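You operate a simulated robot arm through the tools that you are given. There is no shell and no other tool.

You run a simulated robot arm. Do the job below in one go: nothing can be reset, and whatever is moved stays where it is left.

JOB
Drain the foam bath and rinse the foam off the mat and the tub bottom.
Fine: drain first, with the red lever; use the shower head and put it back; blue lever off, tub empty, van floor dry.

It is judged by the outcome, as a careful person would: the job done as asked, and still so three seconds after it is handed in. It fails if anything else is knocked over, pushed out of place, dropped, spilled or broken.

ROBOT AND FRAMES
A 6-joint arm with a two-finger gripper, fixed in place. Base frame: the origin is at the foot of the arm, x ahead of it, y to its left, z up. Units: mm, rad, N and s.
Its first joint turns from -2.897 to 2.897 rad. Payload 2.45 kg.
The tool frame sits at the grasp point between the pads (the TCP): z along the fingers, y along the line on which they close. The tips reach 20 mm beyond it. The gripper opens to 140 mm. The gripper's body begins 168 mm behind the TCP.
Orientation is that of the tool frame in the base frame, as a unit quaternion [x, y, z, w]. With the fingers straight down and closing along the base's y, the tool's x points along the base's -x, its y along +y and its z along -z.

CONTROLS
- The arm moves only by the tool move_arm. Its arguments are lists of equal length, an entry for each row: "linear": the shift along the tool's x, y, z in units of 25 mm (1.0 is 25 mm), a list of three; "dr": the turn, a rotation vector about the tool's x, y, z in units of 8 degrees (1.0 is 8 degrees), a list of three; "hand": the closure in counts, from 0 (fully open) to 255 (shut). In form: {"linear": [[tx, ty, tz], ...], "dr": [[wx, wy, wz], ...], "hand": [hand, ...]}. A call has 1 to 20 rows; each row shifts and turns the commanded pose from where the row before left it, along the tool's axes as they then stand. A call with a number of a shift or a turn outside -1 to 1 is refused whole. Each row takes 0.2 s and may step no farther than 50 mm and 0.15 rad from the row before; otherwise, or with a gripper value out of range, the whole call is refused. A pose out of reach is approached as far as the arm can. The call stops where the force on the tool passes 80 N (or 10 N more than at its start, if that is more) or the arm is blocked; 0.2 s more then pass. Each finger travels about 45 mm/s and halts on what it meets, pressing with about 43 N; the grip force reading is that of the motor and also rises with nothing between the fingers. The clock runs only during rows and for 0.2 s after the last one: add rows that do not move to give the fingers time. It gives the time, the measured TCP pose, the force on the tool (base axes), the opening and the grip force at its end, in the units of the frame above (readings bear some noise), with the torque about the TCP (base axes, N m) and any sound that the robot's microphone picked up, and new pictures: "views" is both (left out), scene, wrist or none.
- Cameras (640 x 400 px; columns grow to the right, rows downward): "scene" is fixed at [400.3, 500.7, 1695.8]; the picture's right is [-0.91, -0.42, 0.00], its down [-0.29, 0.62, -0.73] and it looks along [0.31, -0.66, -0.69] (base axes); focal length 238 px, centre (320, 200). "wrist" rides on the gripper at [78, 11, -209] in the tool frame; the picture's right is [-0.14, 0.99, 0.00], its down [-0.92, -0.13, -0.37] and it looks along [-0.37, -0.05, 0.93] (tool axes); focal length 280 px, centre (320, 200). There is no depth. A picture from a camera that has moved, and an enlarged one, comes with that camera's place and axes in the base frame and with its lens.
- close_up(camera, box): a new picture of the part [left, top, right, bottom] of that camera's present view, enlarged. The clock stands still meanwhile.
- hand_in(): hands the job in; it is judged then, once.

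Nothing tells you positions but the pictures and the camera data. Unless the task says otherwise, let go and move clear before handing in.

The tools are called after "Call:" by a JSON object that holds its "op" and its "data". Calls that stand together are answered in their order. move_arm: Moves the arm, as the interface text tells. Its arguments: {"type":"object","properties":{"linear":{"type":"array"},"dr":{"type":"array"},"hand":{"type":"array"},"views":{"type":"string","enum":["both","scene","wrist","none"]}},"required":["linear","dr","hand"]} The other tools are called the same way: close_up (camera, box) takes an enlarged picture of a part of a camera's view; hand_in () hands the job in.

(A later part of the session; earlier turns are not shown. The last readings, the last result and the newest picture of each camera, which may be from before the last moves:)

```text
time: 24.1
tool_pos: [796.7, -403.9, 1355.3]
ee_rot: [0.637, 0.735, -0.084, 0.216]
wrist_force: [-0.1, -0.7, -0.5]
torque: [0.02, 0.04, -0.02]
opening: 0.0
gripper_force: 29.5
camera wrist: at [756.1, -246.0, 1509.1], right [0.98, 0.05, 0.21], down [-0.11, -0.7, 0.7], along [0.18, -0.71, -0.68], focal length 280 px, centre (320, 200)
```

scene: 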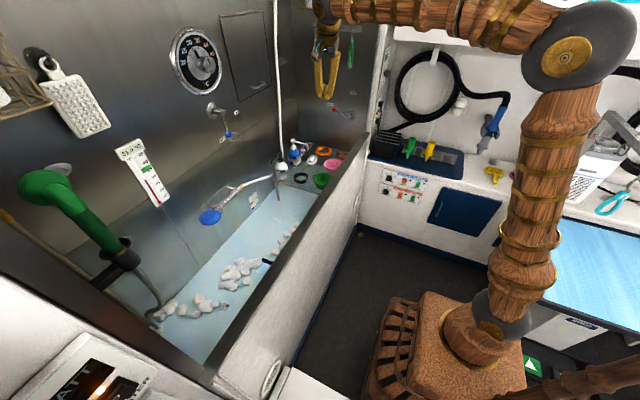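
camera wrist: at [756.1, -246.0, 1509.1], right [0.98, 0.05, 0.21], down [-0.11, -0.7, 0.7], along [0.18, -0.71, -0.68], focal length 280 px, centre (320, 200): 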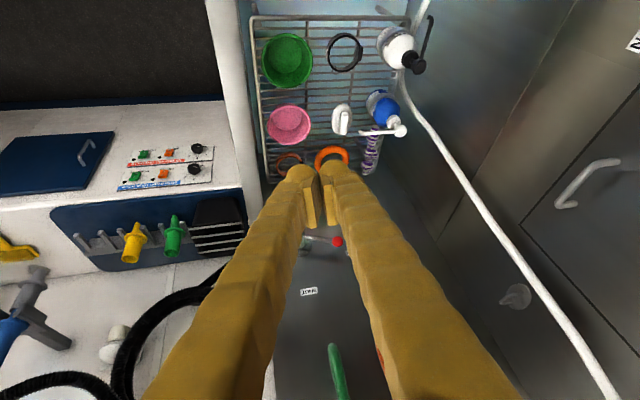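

The way is clear here. I'll now turn the tool to point at the back wall, about 45° down.

Call:
{"op": "move_arm", "data": {"linear": [[0, 0, 0], [0, 0, 0], [0, 0, 0], [0, 0, 0], [0, 0, 0], [0, 0, 0], [0, 0, 0], [0, 0, 0], [0, 0, 0], [0, 0, 0], [0, 0, 0]], "dr": [[-0.456, -0.114, -0.786], [-0.456, -0.114, -0.786], [-0.456, -0.114, -0.786], [-0.456, -0.114, -0.786], [-0.456, -0.114, -0.786], [-0.456, -0.114, -0.786], [-0.456, -0.114, -0.786], [-0.456, -0.114, -0.786], [-0.456, -0.114, -0.786], [-0.456, -0.114, -0.786], [-0.456, -0.114, -0.786]], "hand": [255, 255, 255, 255, 255, 255, 255, 255, 255, 255, 255], "views": "both"}}

Call:
{"op": "close_up", "data": {"camera": "scene", "box": [100, 170, 340, 340]}}

```text
time: 26.5
tool_pos: [798.3, -403.8, 1355.5]
ee_rot: [-0.001, 0.924, 0.002, 0.383]
wrist_force: [0.4, 0.8, -0.1]
torque: [-0.03, 0.0, -0.01]
opening: 0.0
gripper_force: 29.0
camera wrist: at [594.8, -391.3, 1447.2], right [0.1, 0.99, 0.1], down [0.39, -0.13, 0.91], along [0.92, -0.05, -0.4], focal length 280 px, centre (320, 200)
```

scene: 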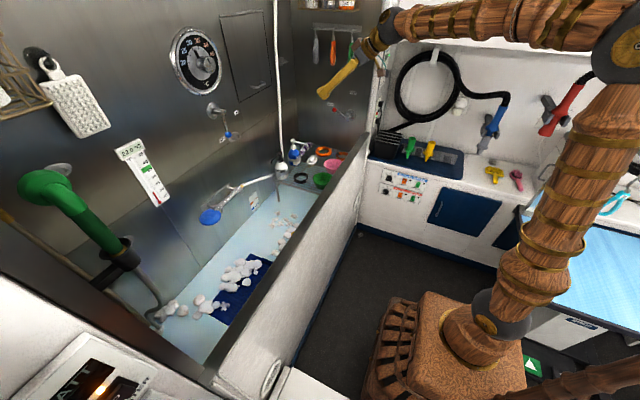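
wrist: 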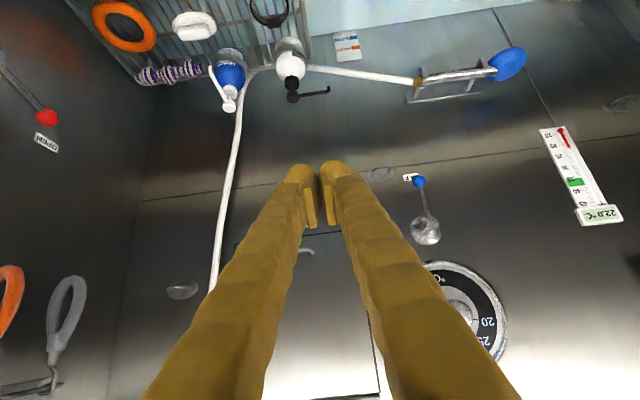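

```text
2.35 times, centred on (220, 255) of scene
camera zoom: at [400.3, 500.7, 1695.8], right [-0.91, -0.42, 0.0], down [-0.29, 0.62, -0.73], along [0.31, -0.66, -0.69], focal length 560 px, centre (555, 71)
```

zoom: 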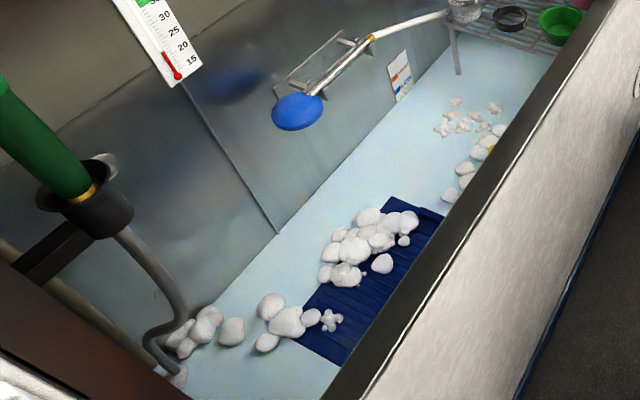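

The water is going down and shows a dark blue mat with foam on it. The blue lever, shower rack and labels are in the wrist view; I'll enlarge them.

Call:
{"op": "close_up", "data": {"camera": "wrist", "box": [350, 130, 480, 260]}}

Call:
{"op": "close_up", "data": {"camera": "wrist", "box": [390, 20, 550, 130]}}

```text
3.08 times, centred on (415, 195) of wrist
camera zoom: at [594.8, -391.3, 1447.2], right [0.1, 0.99, 0.1], down [0.39, -0.13, 0.91], along [0.92, -0.05, -0.4], focal length 863 px, centre (28, 215)
```

zoom: 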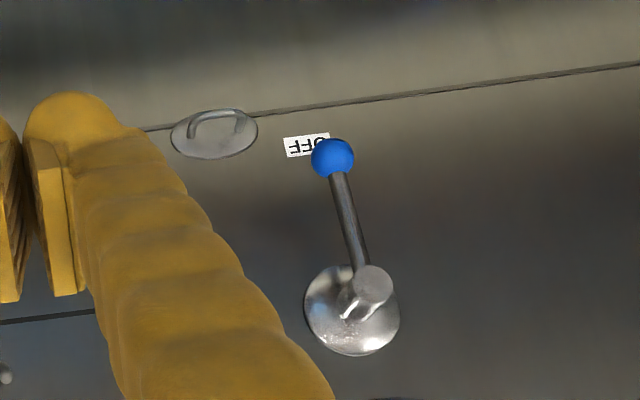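

```text
3.64 times, centred on (470, 75) of wrist
camera zoom: at [594.8, -391.3, 1447.2], right [0.1, 0.99, 0.1], down [0.39, -0.13, 0.91], along [0.92, -0.05, -0.4], focal length 1020 px, centre (-226, 654)
```

zoom: 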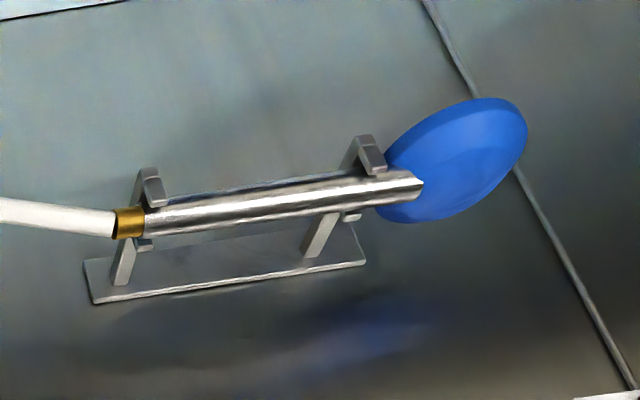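

Blue lever: pivot at about (y -202, z 1281), knob (1176, -198, 1182), hanging at OFF; ON is towards -y. The head faces down into the tub from its rack, so turning the water on there is safe. I'll move the fingers to the +y side of the lever.

Call:
{"op": "move_arm", "data": {"linear": [[-0.5, 0.847, 0.924], [-0.5, 0.847, 0.924], [-0.5, 0.847, 0.924], [-0.5, 0.847, 0.924], [-0.5, 0.847, 0.924], [-0.5, 0.847, 0.924], [-0.5, 0.847, 0.924], [-0.5, 0.847, 0.924], [-0.5, 0.847, 0.924], [-0.5, 0.847, 0.924], [-0.5, 0.847, 0.924], [-0.5, 0.847, 0.924]], "dr": [[0, 0, 0], [0, 0, 0], [0, 0, 0], [0, 0, 0], [0, 0, 0], [0, 0, 0], [0, 0, 0], [0, 0, 0], [0, 0, 0], [0, 0, 0], [0, 0, 0], [0, 0, 0]], "hand": [255, 255, 255, 255, 255, 255, 255, 255, 255, 255, 255, 255], "views": "both"}}

Call:
{"op": "close_up", "data": {"camera": "scene", "box": [100, 170, 340, 340]}}

```text
time: 29.1
tool_pos: [1100.2, -148.2, 1266.8]
ee_rot: [0.0, 0.924, 0.001, 0.383]
wrist_force: [-0.2, -0.1, -0.5]
torque: [0.01, 0.02, 0.01]
opening: 0.0
gripper_force: 29.5
camera wrist: at [896.7, -136.4, 1357.8], right [0.1, 0.99, 0.1], down [0.39, -0.13, 0.91], along [0.92, -0.05, -0.4], focal length 280 px, centre (320, 200)
```

scene: 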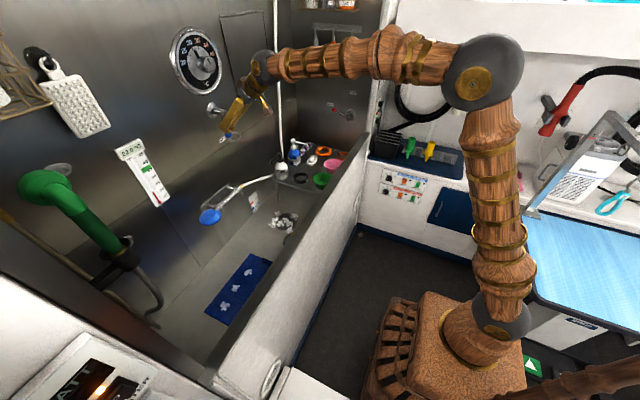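
wrist: 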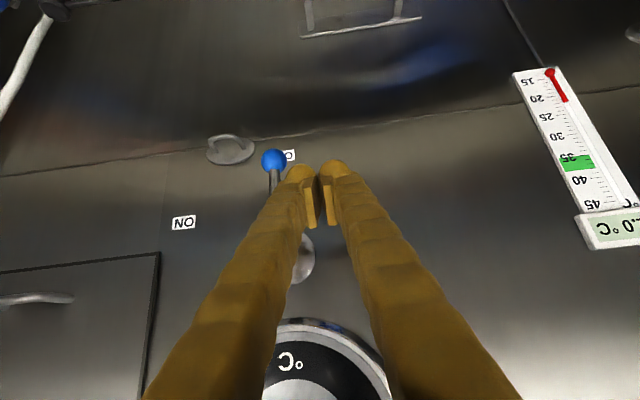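

```text
2.35 times, centred on (220, 255) of scene
camera zoom: at [400.3, 500.7, 1695.8], right [-0.91, -0.42, 0.0], down [-0.29, 0.62, -0.73], along [0.31, -0.66, -0.69], focal length 560 px, centre (555, 71)
```

zoom: 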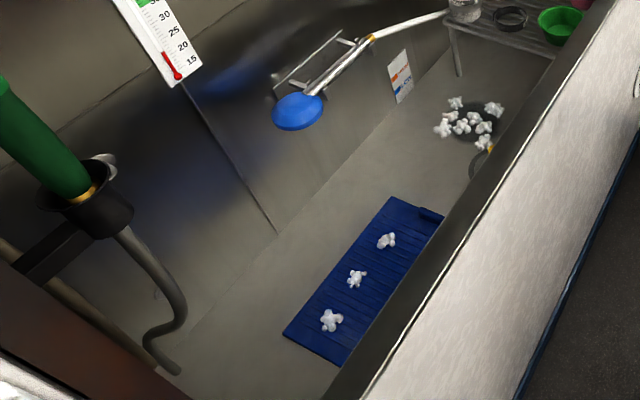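

The tub is drained: the foam now sits in three clumps on the blue mat and a cluster round the drain. I'll move in beside the blue lever and start pushing it towards ON.

Call:
{"op": "move_arm", "data": {"linear": [[0, 0, 0.8], [0, 0, 0.8], [0, 0, 0.8], [0, 0, 0.8], [0, 0, 0.8]], "dr": [[0, 0, 0], [0, 0, 0], [0, 0, 0], [0, 0, 0], [0, 0, 0]], "hand": [255, 255, 255, 255, 255], "views": "both"}}

Call:
{"op": "close_up", "data": {"camera": "wrist", "box": [220, 90, 420, 230]}}

Call:
{"op": "close_up", "data": {"camera": "scene", "box": [190, 60, 290, 150]}}

```text
time: 30.3
tool_pos: [1170.5, -149.2, 1195.7]
ee_rot: [0.0, 0.924, 0.001, 0.383]
wrist_force: [-0.6, -0.7, 0.3]
torque: [0.01, 0.05, -0.02]
opening: 0.1
gripper_force: 29.3
camera wrist: at [966.8, -136.3, 1287.4], right [0.1, 0.99, 0.1], down [0.39, -0.13, 0.91], along [0.92, -0.05, -0.4], focal length 280 px, centre (320, 200)
```

scene: 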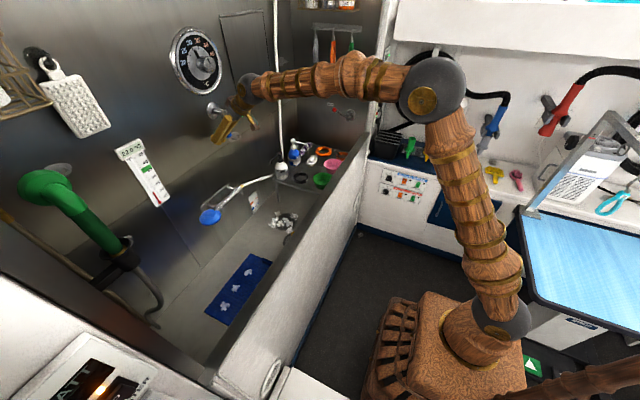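
wrist: 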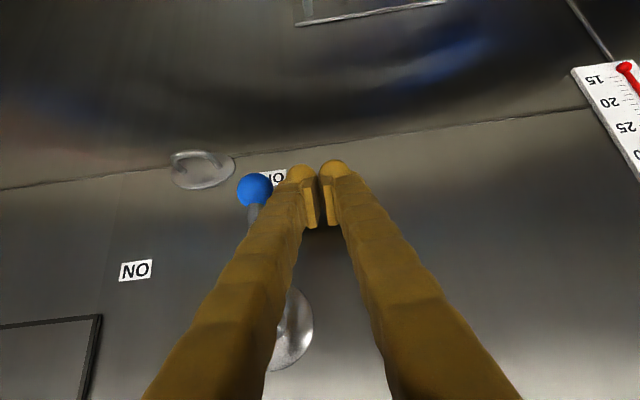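

```text
2.86 times, centred on (320, 160) of wrist
camera zoom: at [966.8, -136.3, 1287.4], right [0.1, 0.99, 0.1], down [0.39, -0.13, 0.91], along [0.92, -0.05, -0.4], focal length 801 px, centre (320, 314)
```

zoom: 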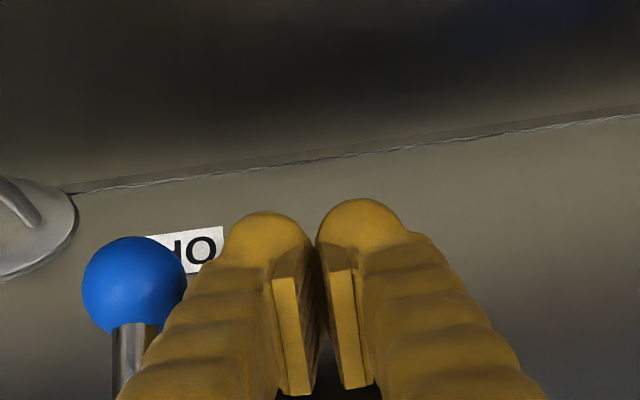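

```text
4.44 times, centred on (240, 105) of scene
camera zoom: at [400.3, 500.7, 1695.8], right [-0.91, -0.42, 0.0], down [-0.29, 0.62, -0.73], along [0.31, -0.66, -0.69], focal length 1058 px, centre (676, 622)
```

zoom: 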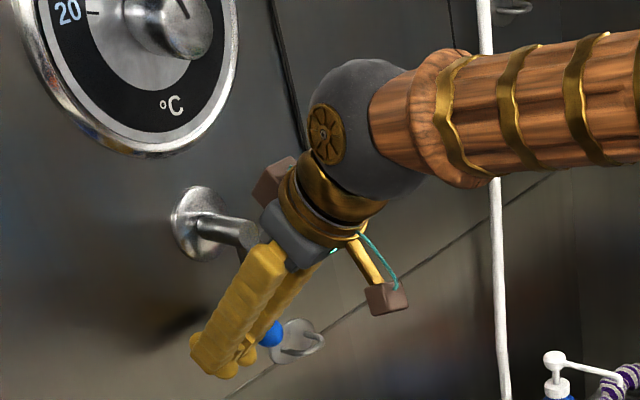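

The fingertips are beside the knob with about 20 mm to spare. Now pushing towards -y and upward along the lever's arc.

Call:
{"op": "move_arm", "data": {"linear": [[0, -0.7, 0], [0, -0.7, 0], [-0.226, -0.72, -0.226], [-0.226, -0.72, -0.226]], "dr": [[0, 0, 0], [0, 0, 0], [0, 0, 0], [0, 0, 0]], "hand": [255, 255, 255, 255], "views": "both"}}

Call:
{"op": "close_up", "data": {"camera": "wrist", "box": [220, 90, 420, 230]}}

Call:
{"op": "close_up", "data": {"camera": "scene", "box": [180, 60, 340, 240]}}

```text
time: 31.3
tool_pos: [1169.8, -219.2, 1210.9]
ee_rot: [0.001, 0.924, 0.001, 0.383]
wrist_force: [0.4, 0.1, 0.2]
torque: [0.01, 0.0, -0.02]
opening: 0.1
gripper_force: 29.3
camera wrist: at [966.7, -207.0, 1302.9], right [0.1, 0.99, 0.1], down [0.39, -0.13, 0.91], along [0.92, -0.05, -0.4], focal length 280 px, centre (320, 200)
```

scene: 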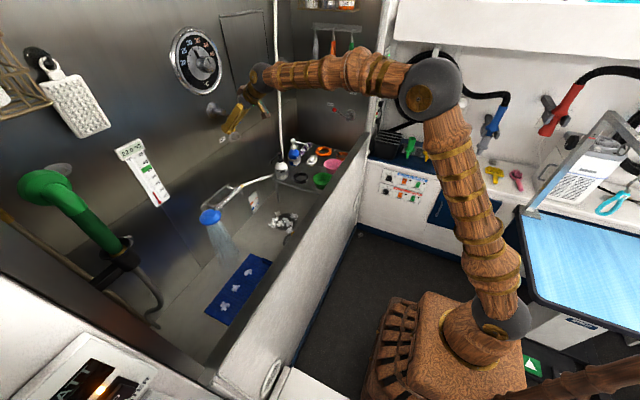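
wrist: 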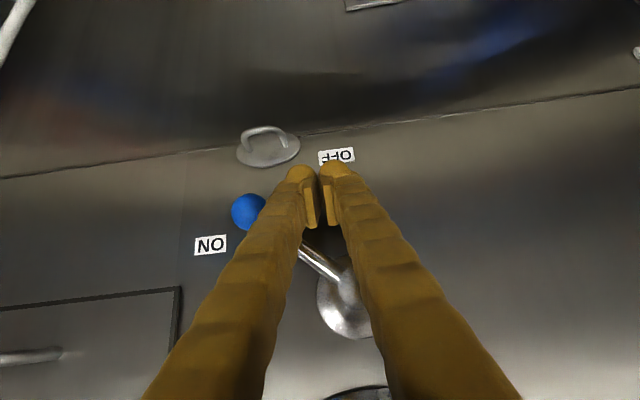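

```text
2.86 times, centred on (320, 160) of wrist
camera zoom: at [966.7, -207.0, 1302.9], right [0.1, 0.99, 0.1], down [0.39, -0.13, 0.91], along [0.92, -0.05, -0.4], focal length 801 px, centre (320, 314)
```

zoom: 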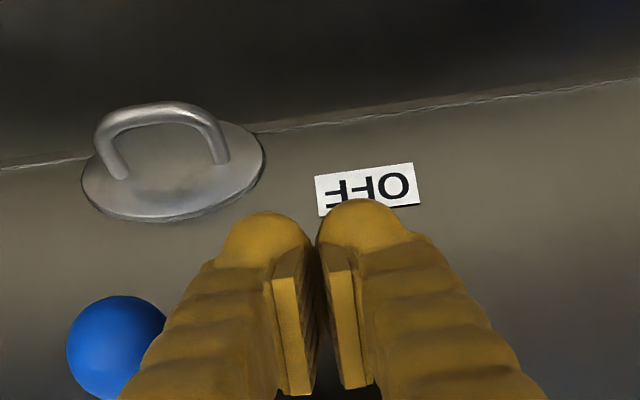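

```text
2.22 times, centred on (260, 150) of scene
camera zoom: at [400.3, 500.7, 1695.8], right [-0.91, -0.42, 0.0], down [-0.29, 0.62, -0.73], along [0.31, -0.66, -0.69], focal length 529 px, centre (453, 311)
```

zoom: 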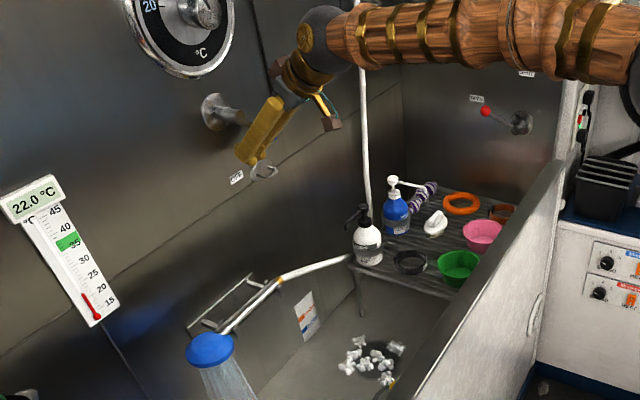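

The water is running from the head, straight down into the tub. I'll push the lever the rest of the way to ON so it sits firmly.

Call:
{"op": "move_arm", "data": {"linear": [[-0.41, -0.49, -0.41], [-0.41, -0.49, -0.41]], "dr": [[0, 0, 0], [0, 0, 0]], "hand": [255, 255], "views": "both"}}

Call:
{"op": "close_up", "data": {"camera": "scene", "box": [100, 170, 340, 340]}}

```text
time: 31.9
tool_pos: [1170.7, -240.0, 1236.7]
ee_rot: [-0.001, 0.925, 0.003, 0.38]
wrist_force: [-21.7, 24.8, -20.5]
torque: [-0.06, -0.68, -0.74]
opening: 0.0
gripper_force: 29.6
camera wrist: at [967.5, -229.8, 1329.6], right [0.1, 0.99, 0.1], down [0.4, -0.13, 0.91], along [0.91, -0.05, -0.4], focal length 280 px, centre (320, 200)
```

scene: 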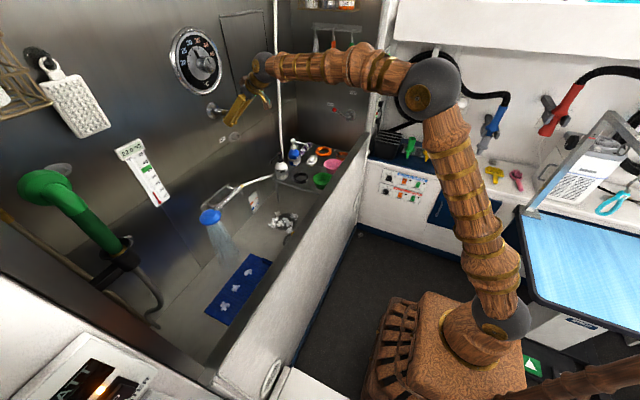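
wrist: 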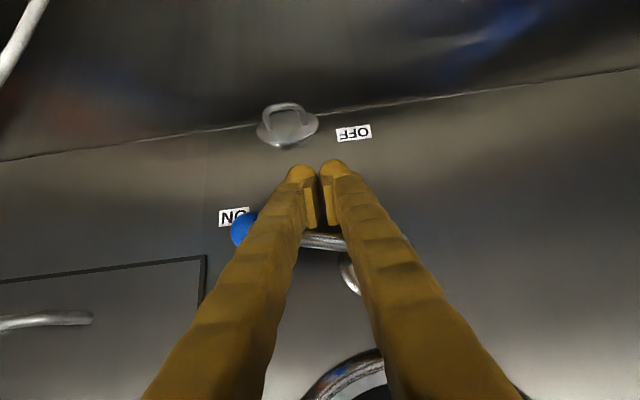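

```text
2.35 times, centred on (220, 255) of scene
camera zoom: at [400.3, 500.7, 1695.8], right [-0.91, -0.42, 0.0], down [-0.29, 0.62, -0.73], along [0.31, -0.66, -0.69], focal length 560 px, centre (555, 71)
```

zoom: 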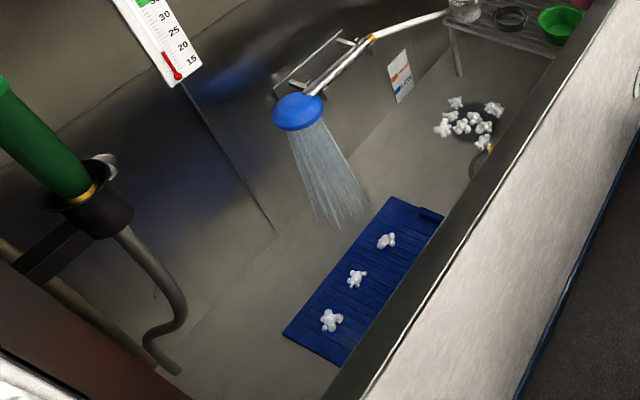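

The lever is at its ON stop and the spray falls straight down inside the tub. I'll ease down off the lever, back away, and turn the gripper so it can close across the shower handle.

Call:
{"op": "move_arm", "data": {"linear": [[0.3, 0, 0.3], [0, 0, -1], [0, 0, -1], [0, 0, -1], [0, 0, -1], [0, 0, -1], [0, 0, -1], [0, 0, 0], [0, 0, 0], [0, 0, 0], [0, 0, 0], [0, 0, 0], [0, 0, 0], [0, 0, 0], [0, 0, 0], [0, 0, 0], [0, 0, 0], [0, 0, 0], [0, 0, 0], [0, 0, 0]], "dr": [[0, 0, 0], [0, 0, 0], [0, 0, 0], [0, 0, 0], [0, 0, 0], [0, 0, 0], [0, 0, 0], [0, 0.833, 0], [0, 0.833, 0], [0, 0.833, 0], [0, 0, -1], [0, 0, -1], [0, 0, -1], [0, 0, -1], [0, 0, -1], [0, 0, -1], [0, 0, -1], [0, 0, -1], [0, 0, -1], [0, 0, -1]], "hand": [255, 255, 255, 255, 255, 255, 255, 255, 255, 255, 255, 255, 255, 255, 220, 180, 140, 120, 110, 110], "views": "both"}}

Call:
{"op": "close_up", "data": {"camera": "scene", "box": [100, 170, 340, 340]}}

```text
time: 36.1
tool_pos: [1064.8, -243.8, 1334.7]
ee_rot: [-0.629, 0.746, -0.139, 0.167]
wrist_force: [1.2, -0.8, -0.4]
torque: [0.01, 0.02, -0.01]
opening: 79.9
gripper_force: 0.0
camera wrist: at [954.3, -318.1, 1513.9], right [-0.86, 0.31, -0.4], down [0.1, 0.88, 0.46], along [0.5, 0.35, -0.79], focal length 280 px, centre (320, 200)
```

scene: 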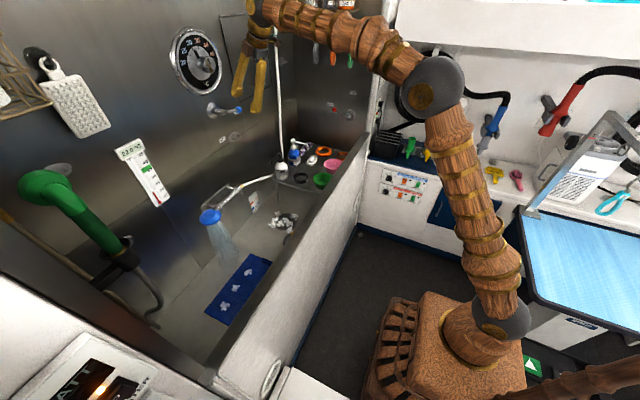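
wrist: 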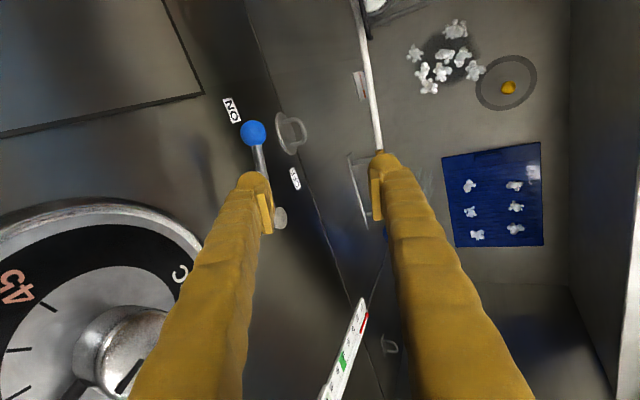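

```text
2.35 times, centred on (220, 255) of scene
camera zoom: at [400.3, 500.7, 1695.8], right [-0.91, -0.42, 0.0], down [-0.29, 0.62, -0.73], along [0.31, -0.66, -0.69], focal length 560 px, centre (555, 71)
```

zoom: 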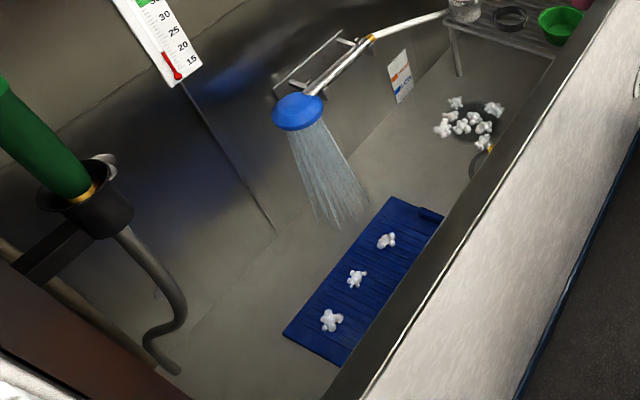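

The wrist view shows everything now: six foam clumps on the mat (x ≈ 872 and 989), a cluster near (1010, -285), and a grey ring with something yellow at about (869, -177). I'll enlarge these.

Call:
{"op": "close_up", "data": {"camera": "wrist", "box": [380, 0, 580, 125]}}

Call:
{"op": "close_up", "data": {"camera": "wrist", "box": [420, 125, 580, 270]}}

Call:
{"op": "close_up", "data": {"camera": "wrist", "box": [310, 100, 430, 320]}}

```text
3.20 times, centred on (480, 62) of wrist
camera zoom: at [954.3, -318.1, 1513.9], right [-0.86, 0.31, -0.4], down [0.1, 0.88, 0.46], along [0.5, 0.35, -0.79], focal length 897 px, centre (-192, 640)
```

zoom: 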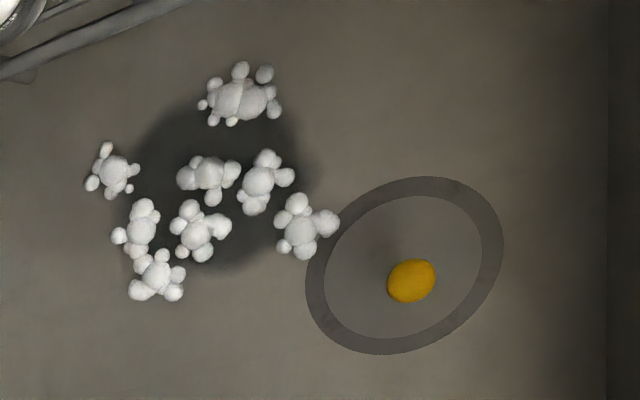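

```text
2.76 times, centred on (500, 198) of wrist
camera zoom: at [954.3, -318.1, 1513.9], right [-0.86, 0.31, -0.4], down [0.1, 0.88, 0.46], along [0.5, 0.35, -0.79], focal length 774 px, centre (-177, 207)
```

zoom: 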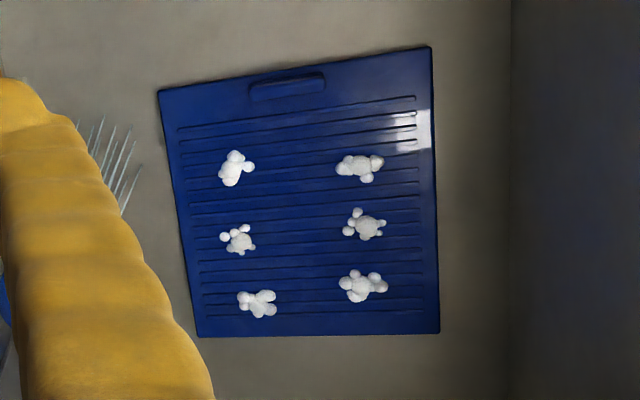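

```text
1.82 times, centred on (370, 210) of wrist
camera zoom: at [954.3, -318.1, 1513.9], right [-0.86, 0.31, -0.4], down [0.1, 0.88, 0.46], along [0.5, 0.35, -0.79], focal length 510 px, centre (229, 182)
```

zoom: 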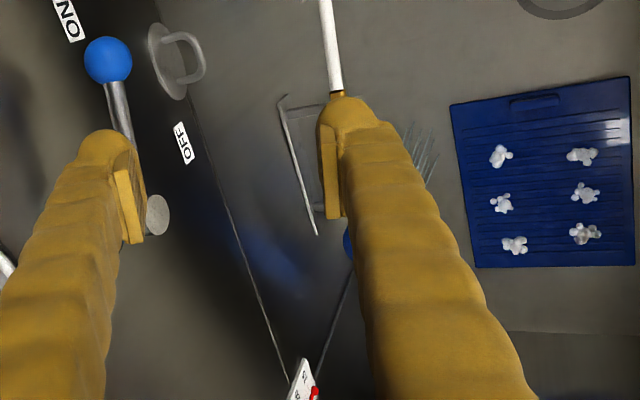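

The yellow lump in the ring looks like part of the drain; I'll leave it alone. I'll finish the roll and move to just above the shower handle, gripper half open.

Call:
{"op": "move_arm", "data": {"linear": [[0, 0, 0], [0, 0, 0], [-0.633, 0.39, 0.965], [-0.633, 0.39, 0.965], [-0.633, 0.39, 0.965], [-0.633, 0.39, 0.965], [-0.633, 0.39, 0.965], [-0.633, 0.39, 0.965], [-0.633, 0.39, 0.965], [-0.633, 0.39, 0.965], [-0.633, 0.39, 0.965], [-0.633, 0.39, 0.965], [-0.633, 0.39, 0.965]], "dr": [[0, 0, -0.65], [0, 0, -0.65], [0, 0, 0], [0, 0, 0], [0, 0, 0], [0, 0, 0], [0, 0, 0], [0, 0, 0], [0, 0, 0], [0, 0, 0], [0, 0, 0], [0, 0, 0], [0, 0, 0]], "hand": [110, 110, 110, 110, 110, 110, 110, 110, 110, 110, 110, 110, 110], "views": "both"}}

Call:
{"op": "close_up", "data": {"camera": "scene", "box": [170, 130, 300, 230]}}

Call:
{"op": "close_up", "data": {"camera": "wrist", "box": [220, 100, 420, 300]}}

```text
time: 38.9
tool_pos: [1079.3, -70.9, 1048.8]
ee_rot: [0.693, -0.688, 0.151, -0.153]
wrist_force: [0.2, -0.2, 0.4]
torque: [0.02, 0.0, 0.02]
opening: 79.7
gripper_force: 0.1
camera wrist: at [979.7, -148.3, 1232.9], right [-0.9, 0.13, -0.42], down [-0.05, 0.92, 0.39], along [0.44, 0.37, -0.82], focal length 280 px, centre (320, 200)
```

scene: 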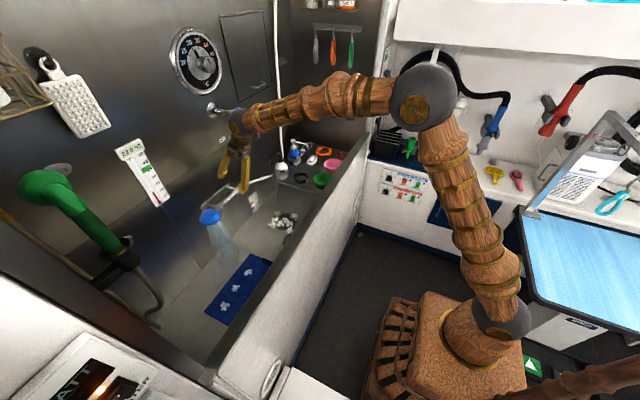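
wrist: 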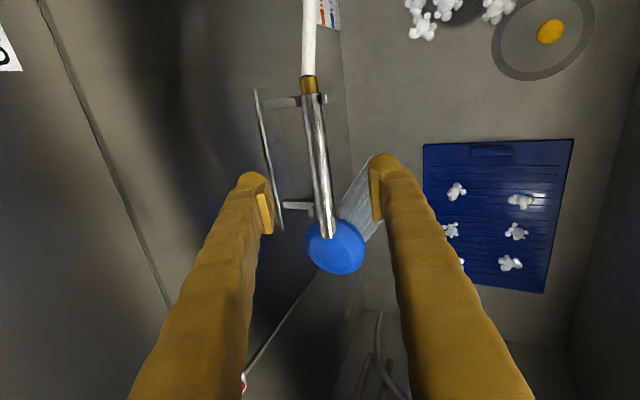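

```text
4.00 times, centred on (235, 180) of scene
camera zoom: at [400.3, 500.7, 1695.8], right [-0.91, -0.42, 0.0], down [-0.29, 0.62, -0.73], along [0.31, -0.66, -0.69], focal length 952 px, centre (660, 280)
```

zoom: 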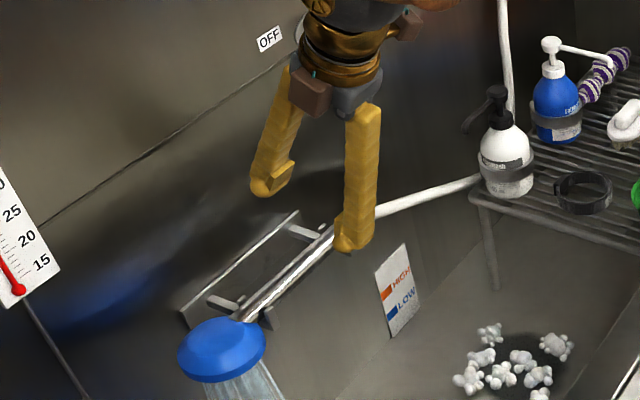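

```text
2.00 times, centred on (320, 200) of wrist
camera zoom: at [979.7, -148.3, 1232.9], right [-0.9, 0.13, -0.42], down [-0.05, 0.92, 0.39], along [0.44, 0.37, -0.82], focal length 561 px, centre (320, 200)
```

zoom: 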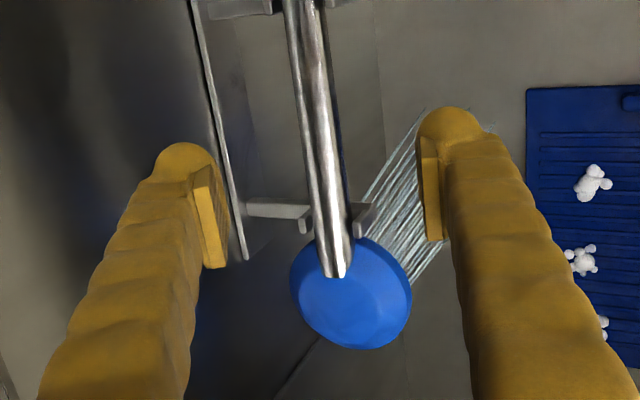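

The handle is centred between the open fingers, clear of both cradle arms. I'll advance onto it and close.

Call:
{"op": "move_arm", "data": {"linear": [[0, 0, 0.96], [0, 0, 0.96], [0, 0, 0.96], [0, 0, 0.96], [0, 0, 0.96], [0, 0, 0]], "dr": [[0, 0, 0], [0, 0, 0], [0, 0, 0], [0, 0, 0], [0, 0, 0], [0, 0, 0]], "hand": [110, 110, 110, 110, 110, 110], "views": "both"}}

Call:
{"op": "close_up", "data": {"camera": "scene", "box": [170, 130, 300, 230]}}

Call:
{"op": "close_up", "data": {"camera": "wrist", "box": [220, 100, 420, 300]}}

```text
time: 40.3
tool_pos: [1128.7, -70.9, 942.9]
ee_rot: [0.693, -0.688, 0.153, -0.153]
wrist_force: [-0.6, -0.3, -0.5]
torque: [-0.04, 0.01, 0.01]
opening: 79.6
gripper_force: 0.0
camera wrist: at [1030.0, -148.0, 1125.7], right [-0.9, 0.13, -0.42], down [-0.05, 0.92, 0.39], along [0.44, 0.37, -0.82], focal length 280 px, centre (320, 200)
```

scene: 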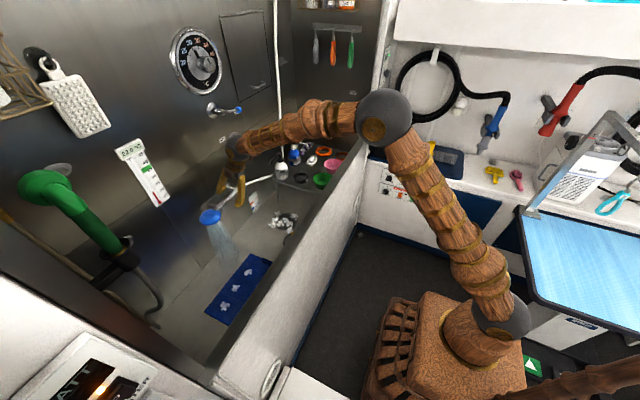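
wrist: 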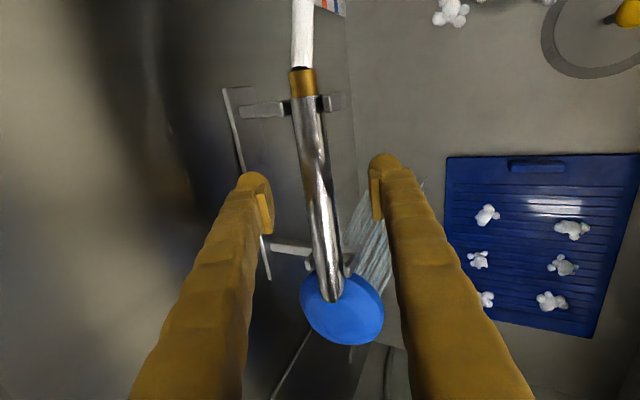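

```text
4.00 times, centred on (235, 180) of scene
camera zoom: at [400.3, 500.7, 1695.8], right [-0.91, -0.42, 0.0], down [-0.29, 0.62, -0.73], along [0.31, -0.66, -0.69], focal length 952 px, centre (660, 280)
```

zoom: 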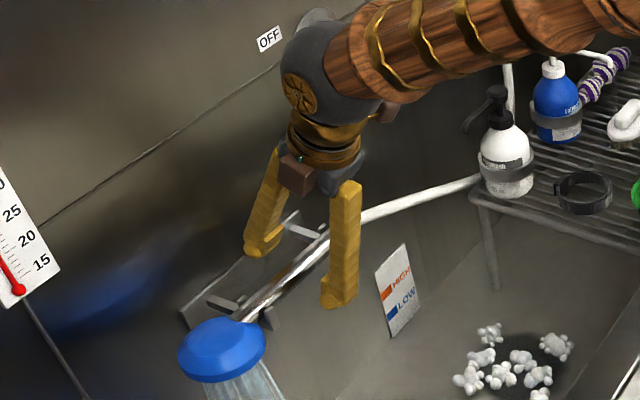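

```text
2.00 times, centred on (320, 200) of wrist
camera zoom: at [1030.0, -148.0, 1125.7], right [-0.9, 0.13, -0.42], down [-0.05, 0.92, 0.39], along [0.44, 0.37, -0.82], focal length 561 px, centre (320, 200)
```

zoom: 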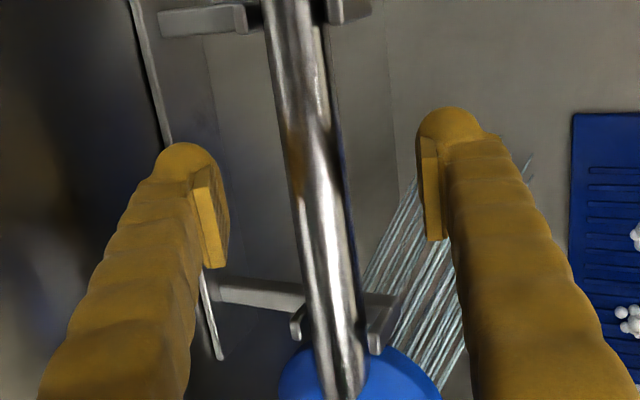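

The handle sits right at the grasp point. Closing the gripper on it.

Call:
{"op": "move_arm", "data": {"linear": [[0, 0, 0], [0, 0, 0], [0, 0, 0], [0, 0, 0], [0, 0, 0], [0, 0, 0]], "dr": [[0, 0, 0], [0, 0, 0], [0, 0, 0], [0, 0, 0], [0, 0, 0], [0, 0, 0]], "hand": [160, 200, 230, 255, 255, 255], "views": "both"}}

Call:
{"op": "close_up", "data": {"camera": "wrist", "box": [220, 100, 420, 300]}}

```text
time: 41.7
tool_pos: [1128.0, -69.9, 942.8]
ee_rot: [0.693, -0.688, 0.153, -0.154]
wrist_force: [-2.2, 3.2, 18.5]
torque: [0.0, 0.25, 0.47]
opening: 30.0
gripper_force: 43.6
camera wrist: at [1029.8, -147.9, 1127.2], right [-0.9, 0.13, -0.42], down [-0.05, 0.92, 0.39], along [0.44, 0.37, -0.82], focal length 280 px, centre (320, 200)
```

scene: 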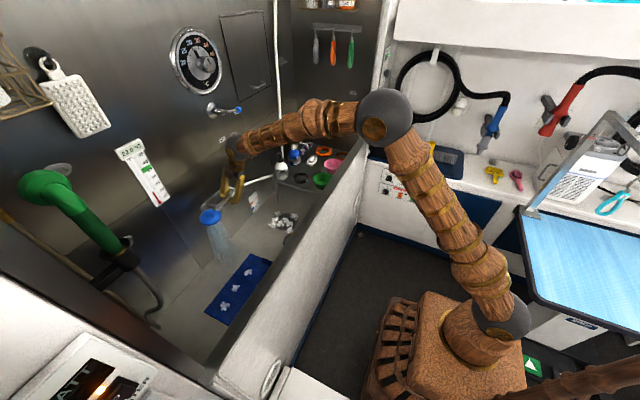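
wrist: 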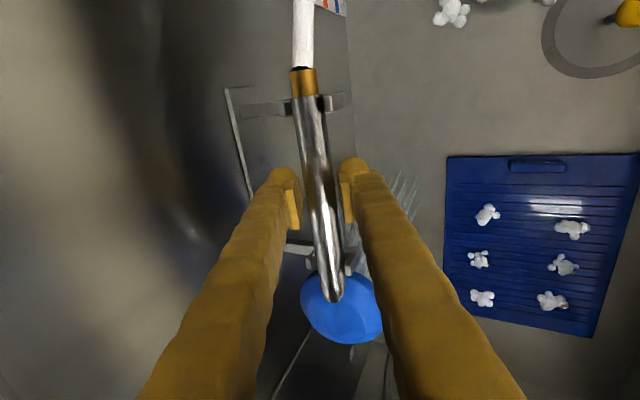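

```text
2.00 times, centred on (320, 200) of wrist
camera zoom: at [1029.8, -147.9, 1127.2], right [-0.9, 0.13, -0.42], down [-0.05, 0.92, 0.39], along [0.44, 0.37, -0.82], focal length 561 px, centre (320, 200)
```

zoom: 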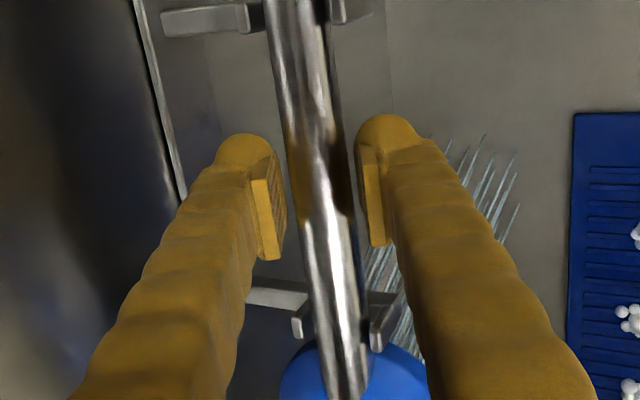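

The handle is held at 30 mm opening with 43 N; the cradle pose is (1128, -70, 943). I'll lift straight up out of the cradle, slowly.

Call:
{"op": "move_arm", "data": {"linear": [[0, -0.21, -0.45], [0, -0.21, -0.45], [0, -0.3, -0.65], [0, -0.3, -0.65]], "dr": [[0, 0, 0], [0, 0, 0], [0, 0, 0], [0, 0, 0]], "hand": [255, 255, 255, 255], "views": "both"}}

Call:
{"op": "close_up", "data": {"camera": "scene", "box": [100, 130, 340, 340]}}

```text
time: 42.7
tool_pos: [1129.3, -69.6, 1001.0]
ee_rot: [0.693, -0.688, 0.152, -0.154]
wrist_force: [1.1, 0.4, -2.3]
torque: [-0.18, 0.03, 0.01]
opening: 26.9
gripper_force: 42.9
camera wrist: at [1030.6, -146.5, 1185.1], right [-0.9, 0.13, -0.42], down [-0.05, 0.92, 0.39], along [0.44, 0.37, -0.82], focal length 280 px, centre (320, 200)
```

scene: 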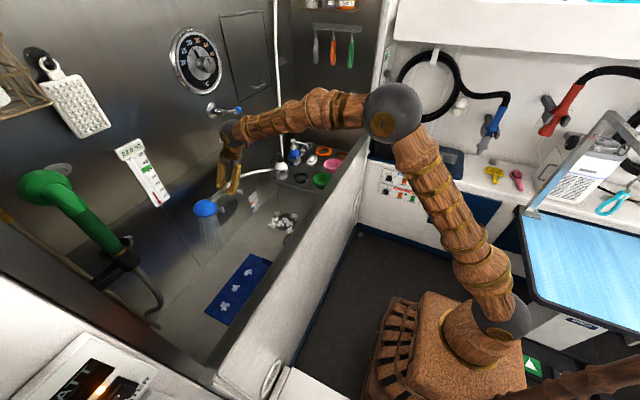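
wrist: 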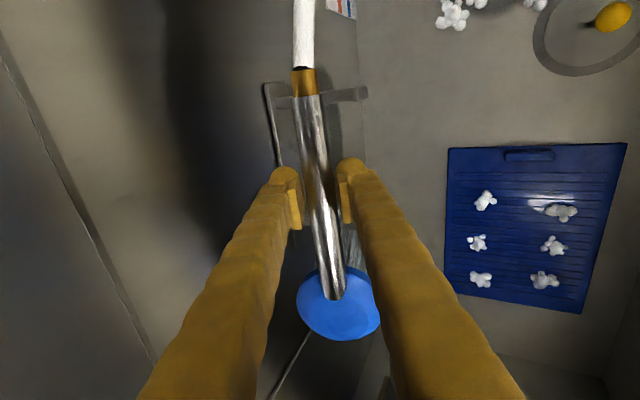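

```text
1.90 times, centred on (220, 235) of scene
camera zoom: at [400.3, 500.7, 1695.8], right [-0.91, -0.42, 0.0], down [-0.29, 0.62, -0.73], along [0.31, -0.66, -0.69], focal length 453 px, centre (510, 133)
```

zoom: 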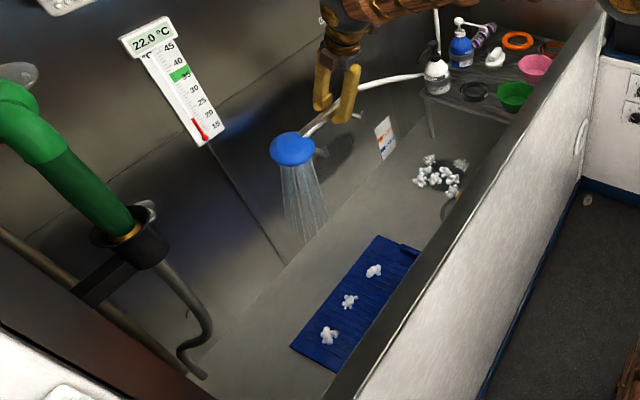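

The head is free of the cradle and still spraying straight down. I'll carry it over the mat, a bit lower, and start rinsing at the first clump (988, 99).

Call:
{"op": "move_arm", "data": {"linear": [[-0.165, 0.9, -0.1], [-0.165, 0.8175, 0.06], [-0.165, 0.8175, 0.06], [-0.165, 0.8175, 0.06], [-0.165, 0.8175, 0.06], [-0.165, 0.8175, 0.06], [-0.165, 0.8175, 0.1], [-0.165, 0.7, 0.1], [0, 0, 0], [0, 0, 0]], "dr": [[0, 0, 0], [0, 0, 0], [0, 0, 0], [0, 0, 0], [0, 0, 0], [0, 0, 0], [0, 0, 0], [0, 0, 0], [0, 0, 0], [0, 0, 0]], "hand": [255, 255, 255, 255, 255, 255, 255, 255, 255, 255], "views": "both"}}

Call:
{"op": "close_up", "data": {"camera": "scene", "box": [100, 130, 340, 340]}}

```text
time: 44.9
tool_pos: [986.8, -37.3, 922.9]
ee_rot: [0.693, -0.688, 0.153, -0.153]
wrist_force: [-0.9, 0.6, -2.0]
torque: [-0.16, 0.01, 0.01]
opening: 26.5
gripper_force: 42.9
camera wrist: at [887.9, -115.6, 1107.0], right [-0.9, 0.13, -0.42], down [-0.05, 0.92, 0.39], along [0.44, 0.37, -0.82], focal length 280 px, centre (320, 200)
```

scene: 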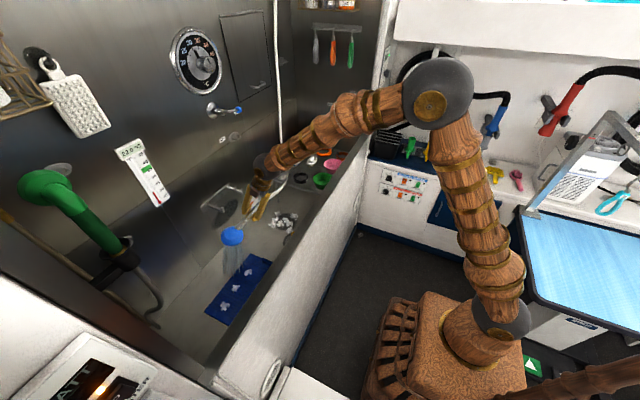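
wrist: 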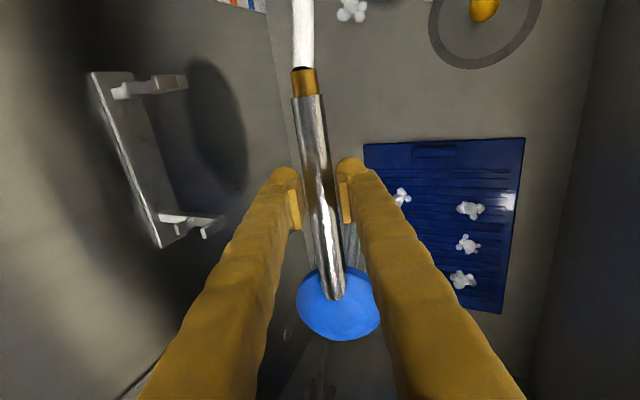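

```text
1.90 times, centred on (220, 235) of scene
camera zoom: at [400.3, 500.7, 1695.8], right [-0.91, -0.42, 0.0], down [-0.29, 0.62, -0.73], along [0.31, -0.66, -0.69], focal length 453 px, centre (510, 133)
```

zoom: 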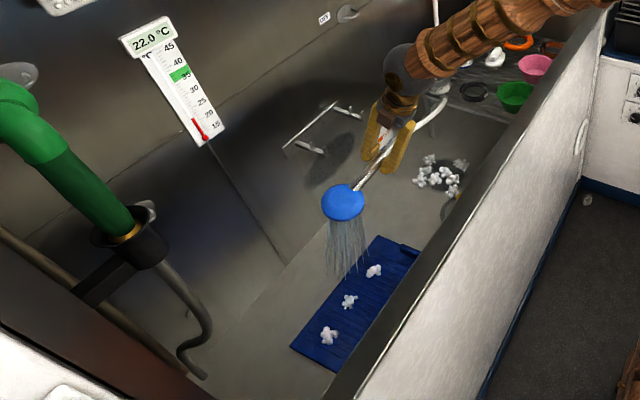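

The spray seems to land slightly towards the back wall of where I aim, so the head may have rolled a little in the grip. I'll look closer before sweeping.

Call:
{"op": "close_up", "data": {"camera": "scene", "box": [190, 200, 290, 330]}}

Call:
{"op": "close_up", "data": {"camera": "wrist", "box": [280, 130, 540, 340]}}

```text
3.08 times, centred on (240, 265) of scene
camera zoom: at [400.3, 500.7, 1695.8], right [-0.91, -0.42, 0.0], down [-0.29, 0.62, -0.73], along [0.31, -0.66, -0.69], focal length 732 px, centre (566, 0)
```

zoom: 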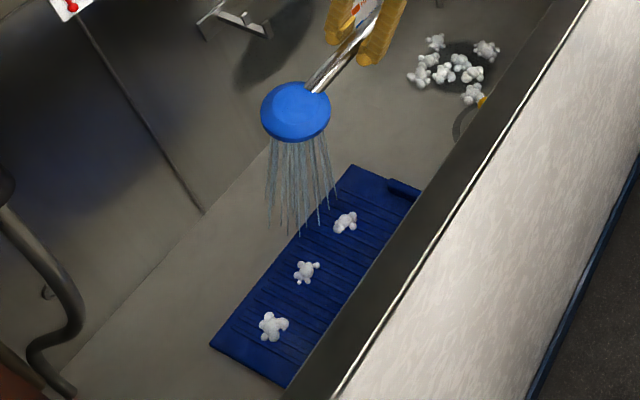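

```text
1.90 times, centred on (410, 235) of wrist
camera zoom: at [887.9, -115.6, 1107.0], right [-0.9, 0.13, -0.42], down [-0.05, 0.92, 0.39], along [0.44, 0.37, -0.82], focal length 534 px, centre (149, 133)
```

zoom: 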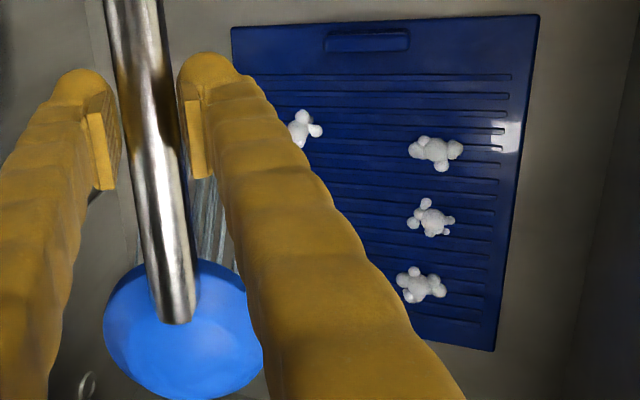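

The streaks land about 80 mm towards the wall, so the head is rolled about 14°. I'll tilt the tool steeper by that amount so the jet falls straight down on the first clump, and hold there.

Call:
{"op": "move_arm", "data": {"linear": [[0, 0, 0], [0, 0, 0], [0, 0, 0], [0, 0, 0], [0, 0, 0], [0, 0, 0]], "dr": [[-0.9, 0, 0], [-0.9, 0, 0], [0, 0, 0], [0, 0, 0], [0, 0, 0], [0, 0, 0]], "hand": [255, 255, 255, 255, 255, 255], "views": "both"}}

Call:
{"op": "close_up", "data": {"camera": "scene", "box": [190, 200, 290, 330]}}

```text
time: 46.3
tool_pos: [987.1, -38.6, 923.1]
ee_rot: [0.707, -0.702, 0.065, -0.065]
wrist_force: [-0.6, 0.8, -3.1]
torque: [-0.15, 0.01, 0.0]
opening: 26.2
gripper_force: 42.8
camera wrist: at [937.4, -115.3, 1125.9], right [-0.97, 0.13, -0.18], down [0.05, 0.92, 0.39], along [0.22, 0.37, -0.9], focal length 280 px, centre (320, 200)
```

scene: 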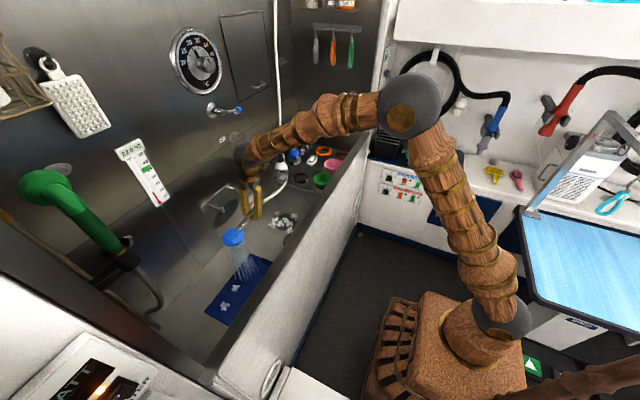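
wrist: 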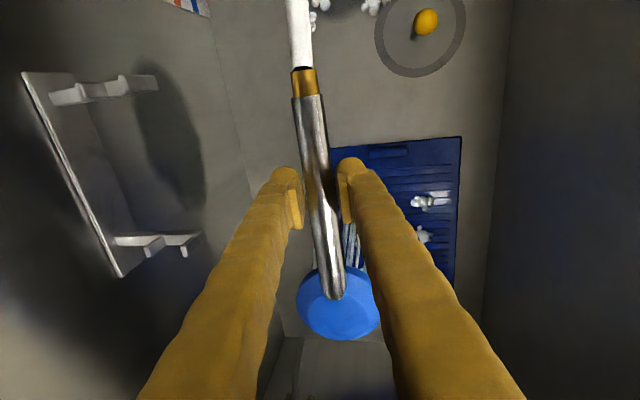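

```text
3.08 times, centred on (240, 265) of scene
camera zoom: at [400.3, 500.7, 1695.8], right [-0.91, -0.42, 0.0], down [-0.29, 0.62, -0.73], along [0.31, -0.66, -0.69], focal length 732 px, centre (566, 0)
```

zoom: 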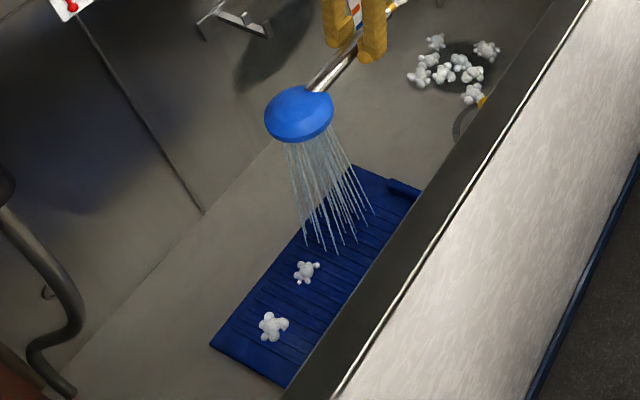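

The first clump is rinsed away. I'll sweep on along the mat in +y to the next two clumps, watching the hose.

Call:
{"op": "move_arm", "data": {"linear": [[-1, 0, 0], [-1, 0, 0], [-1, -0.1, 0], [-0.9, -0.1, 0], [0, 0, 0], [0, 0, 0], [0, 0, 0], [0, 0, 0]], "dr": [[0, 0, 0], [0, 0, 0], [0, 0, 0], [0, 0, 0], [0, 0, 0], [0, 0, 0], [0, 0, 0], [0, 0, 0]], "hand": [255, 255, 255, 255, 255, 255, 255, 255], "views": "both"}}

Call:
{"op": "close_up", "data": {"camera": "scene", "box": [160, 130, 340, 330]}}

```text
time: 48.1
tool_pos: [988.4, 60.0, 924.1]
ee_rot: [0.707, -0.702, 0.065, -0.066]
wrist_force: [-0.1, 0.6, -2.1]
torque: [-0.17, -0.04, 0.04]
opening: 26.6
gripper_force: 42.6
camera wrist: at [939.8, -17.1, 1126.7], right [-0.97, 0.13, -0.18], down [0.05, 0.92, 0.39], along [0.22, 0.37, -0.9], focal length 280 px, centre (320, 200)
```

scene: 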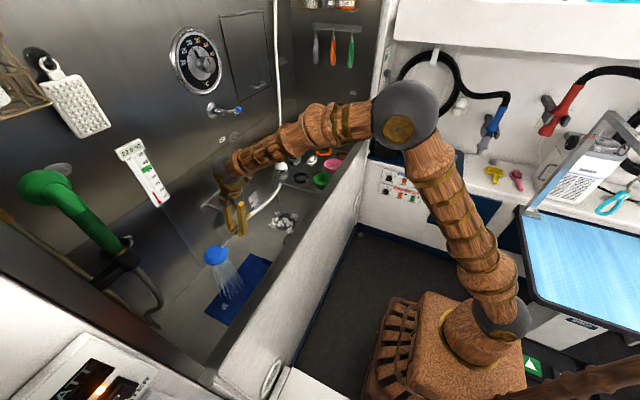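
wrist: 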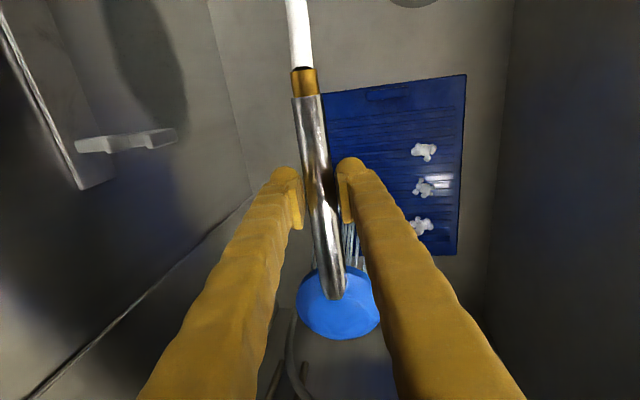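

```text
2.00 times, centred on (250, 230) of scene
camera zoom: at [400.3, 500.7, 1695.8], right [-0.91, -0.42, 0.0], down [-0.29, 0.62, -0.73], along [0.31, -0.66, -0.69], focal length 476 px, centre (460, 140)
```

zoom: 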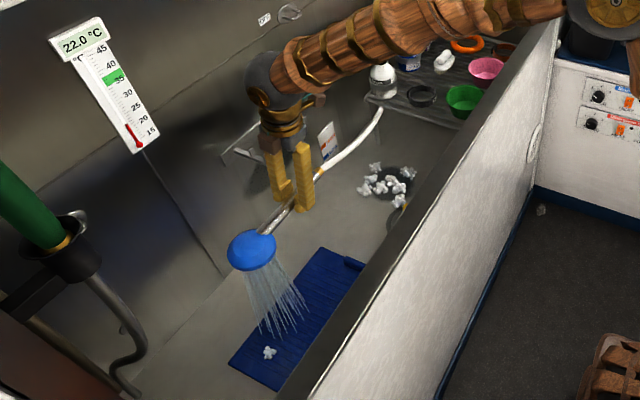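

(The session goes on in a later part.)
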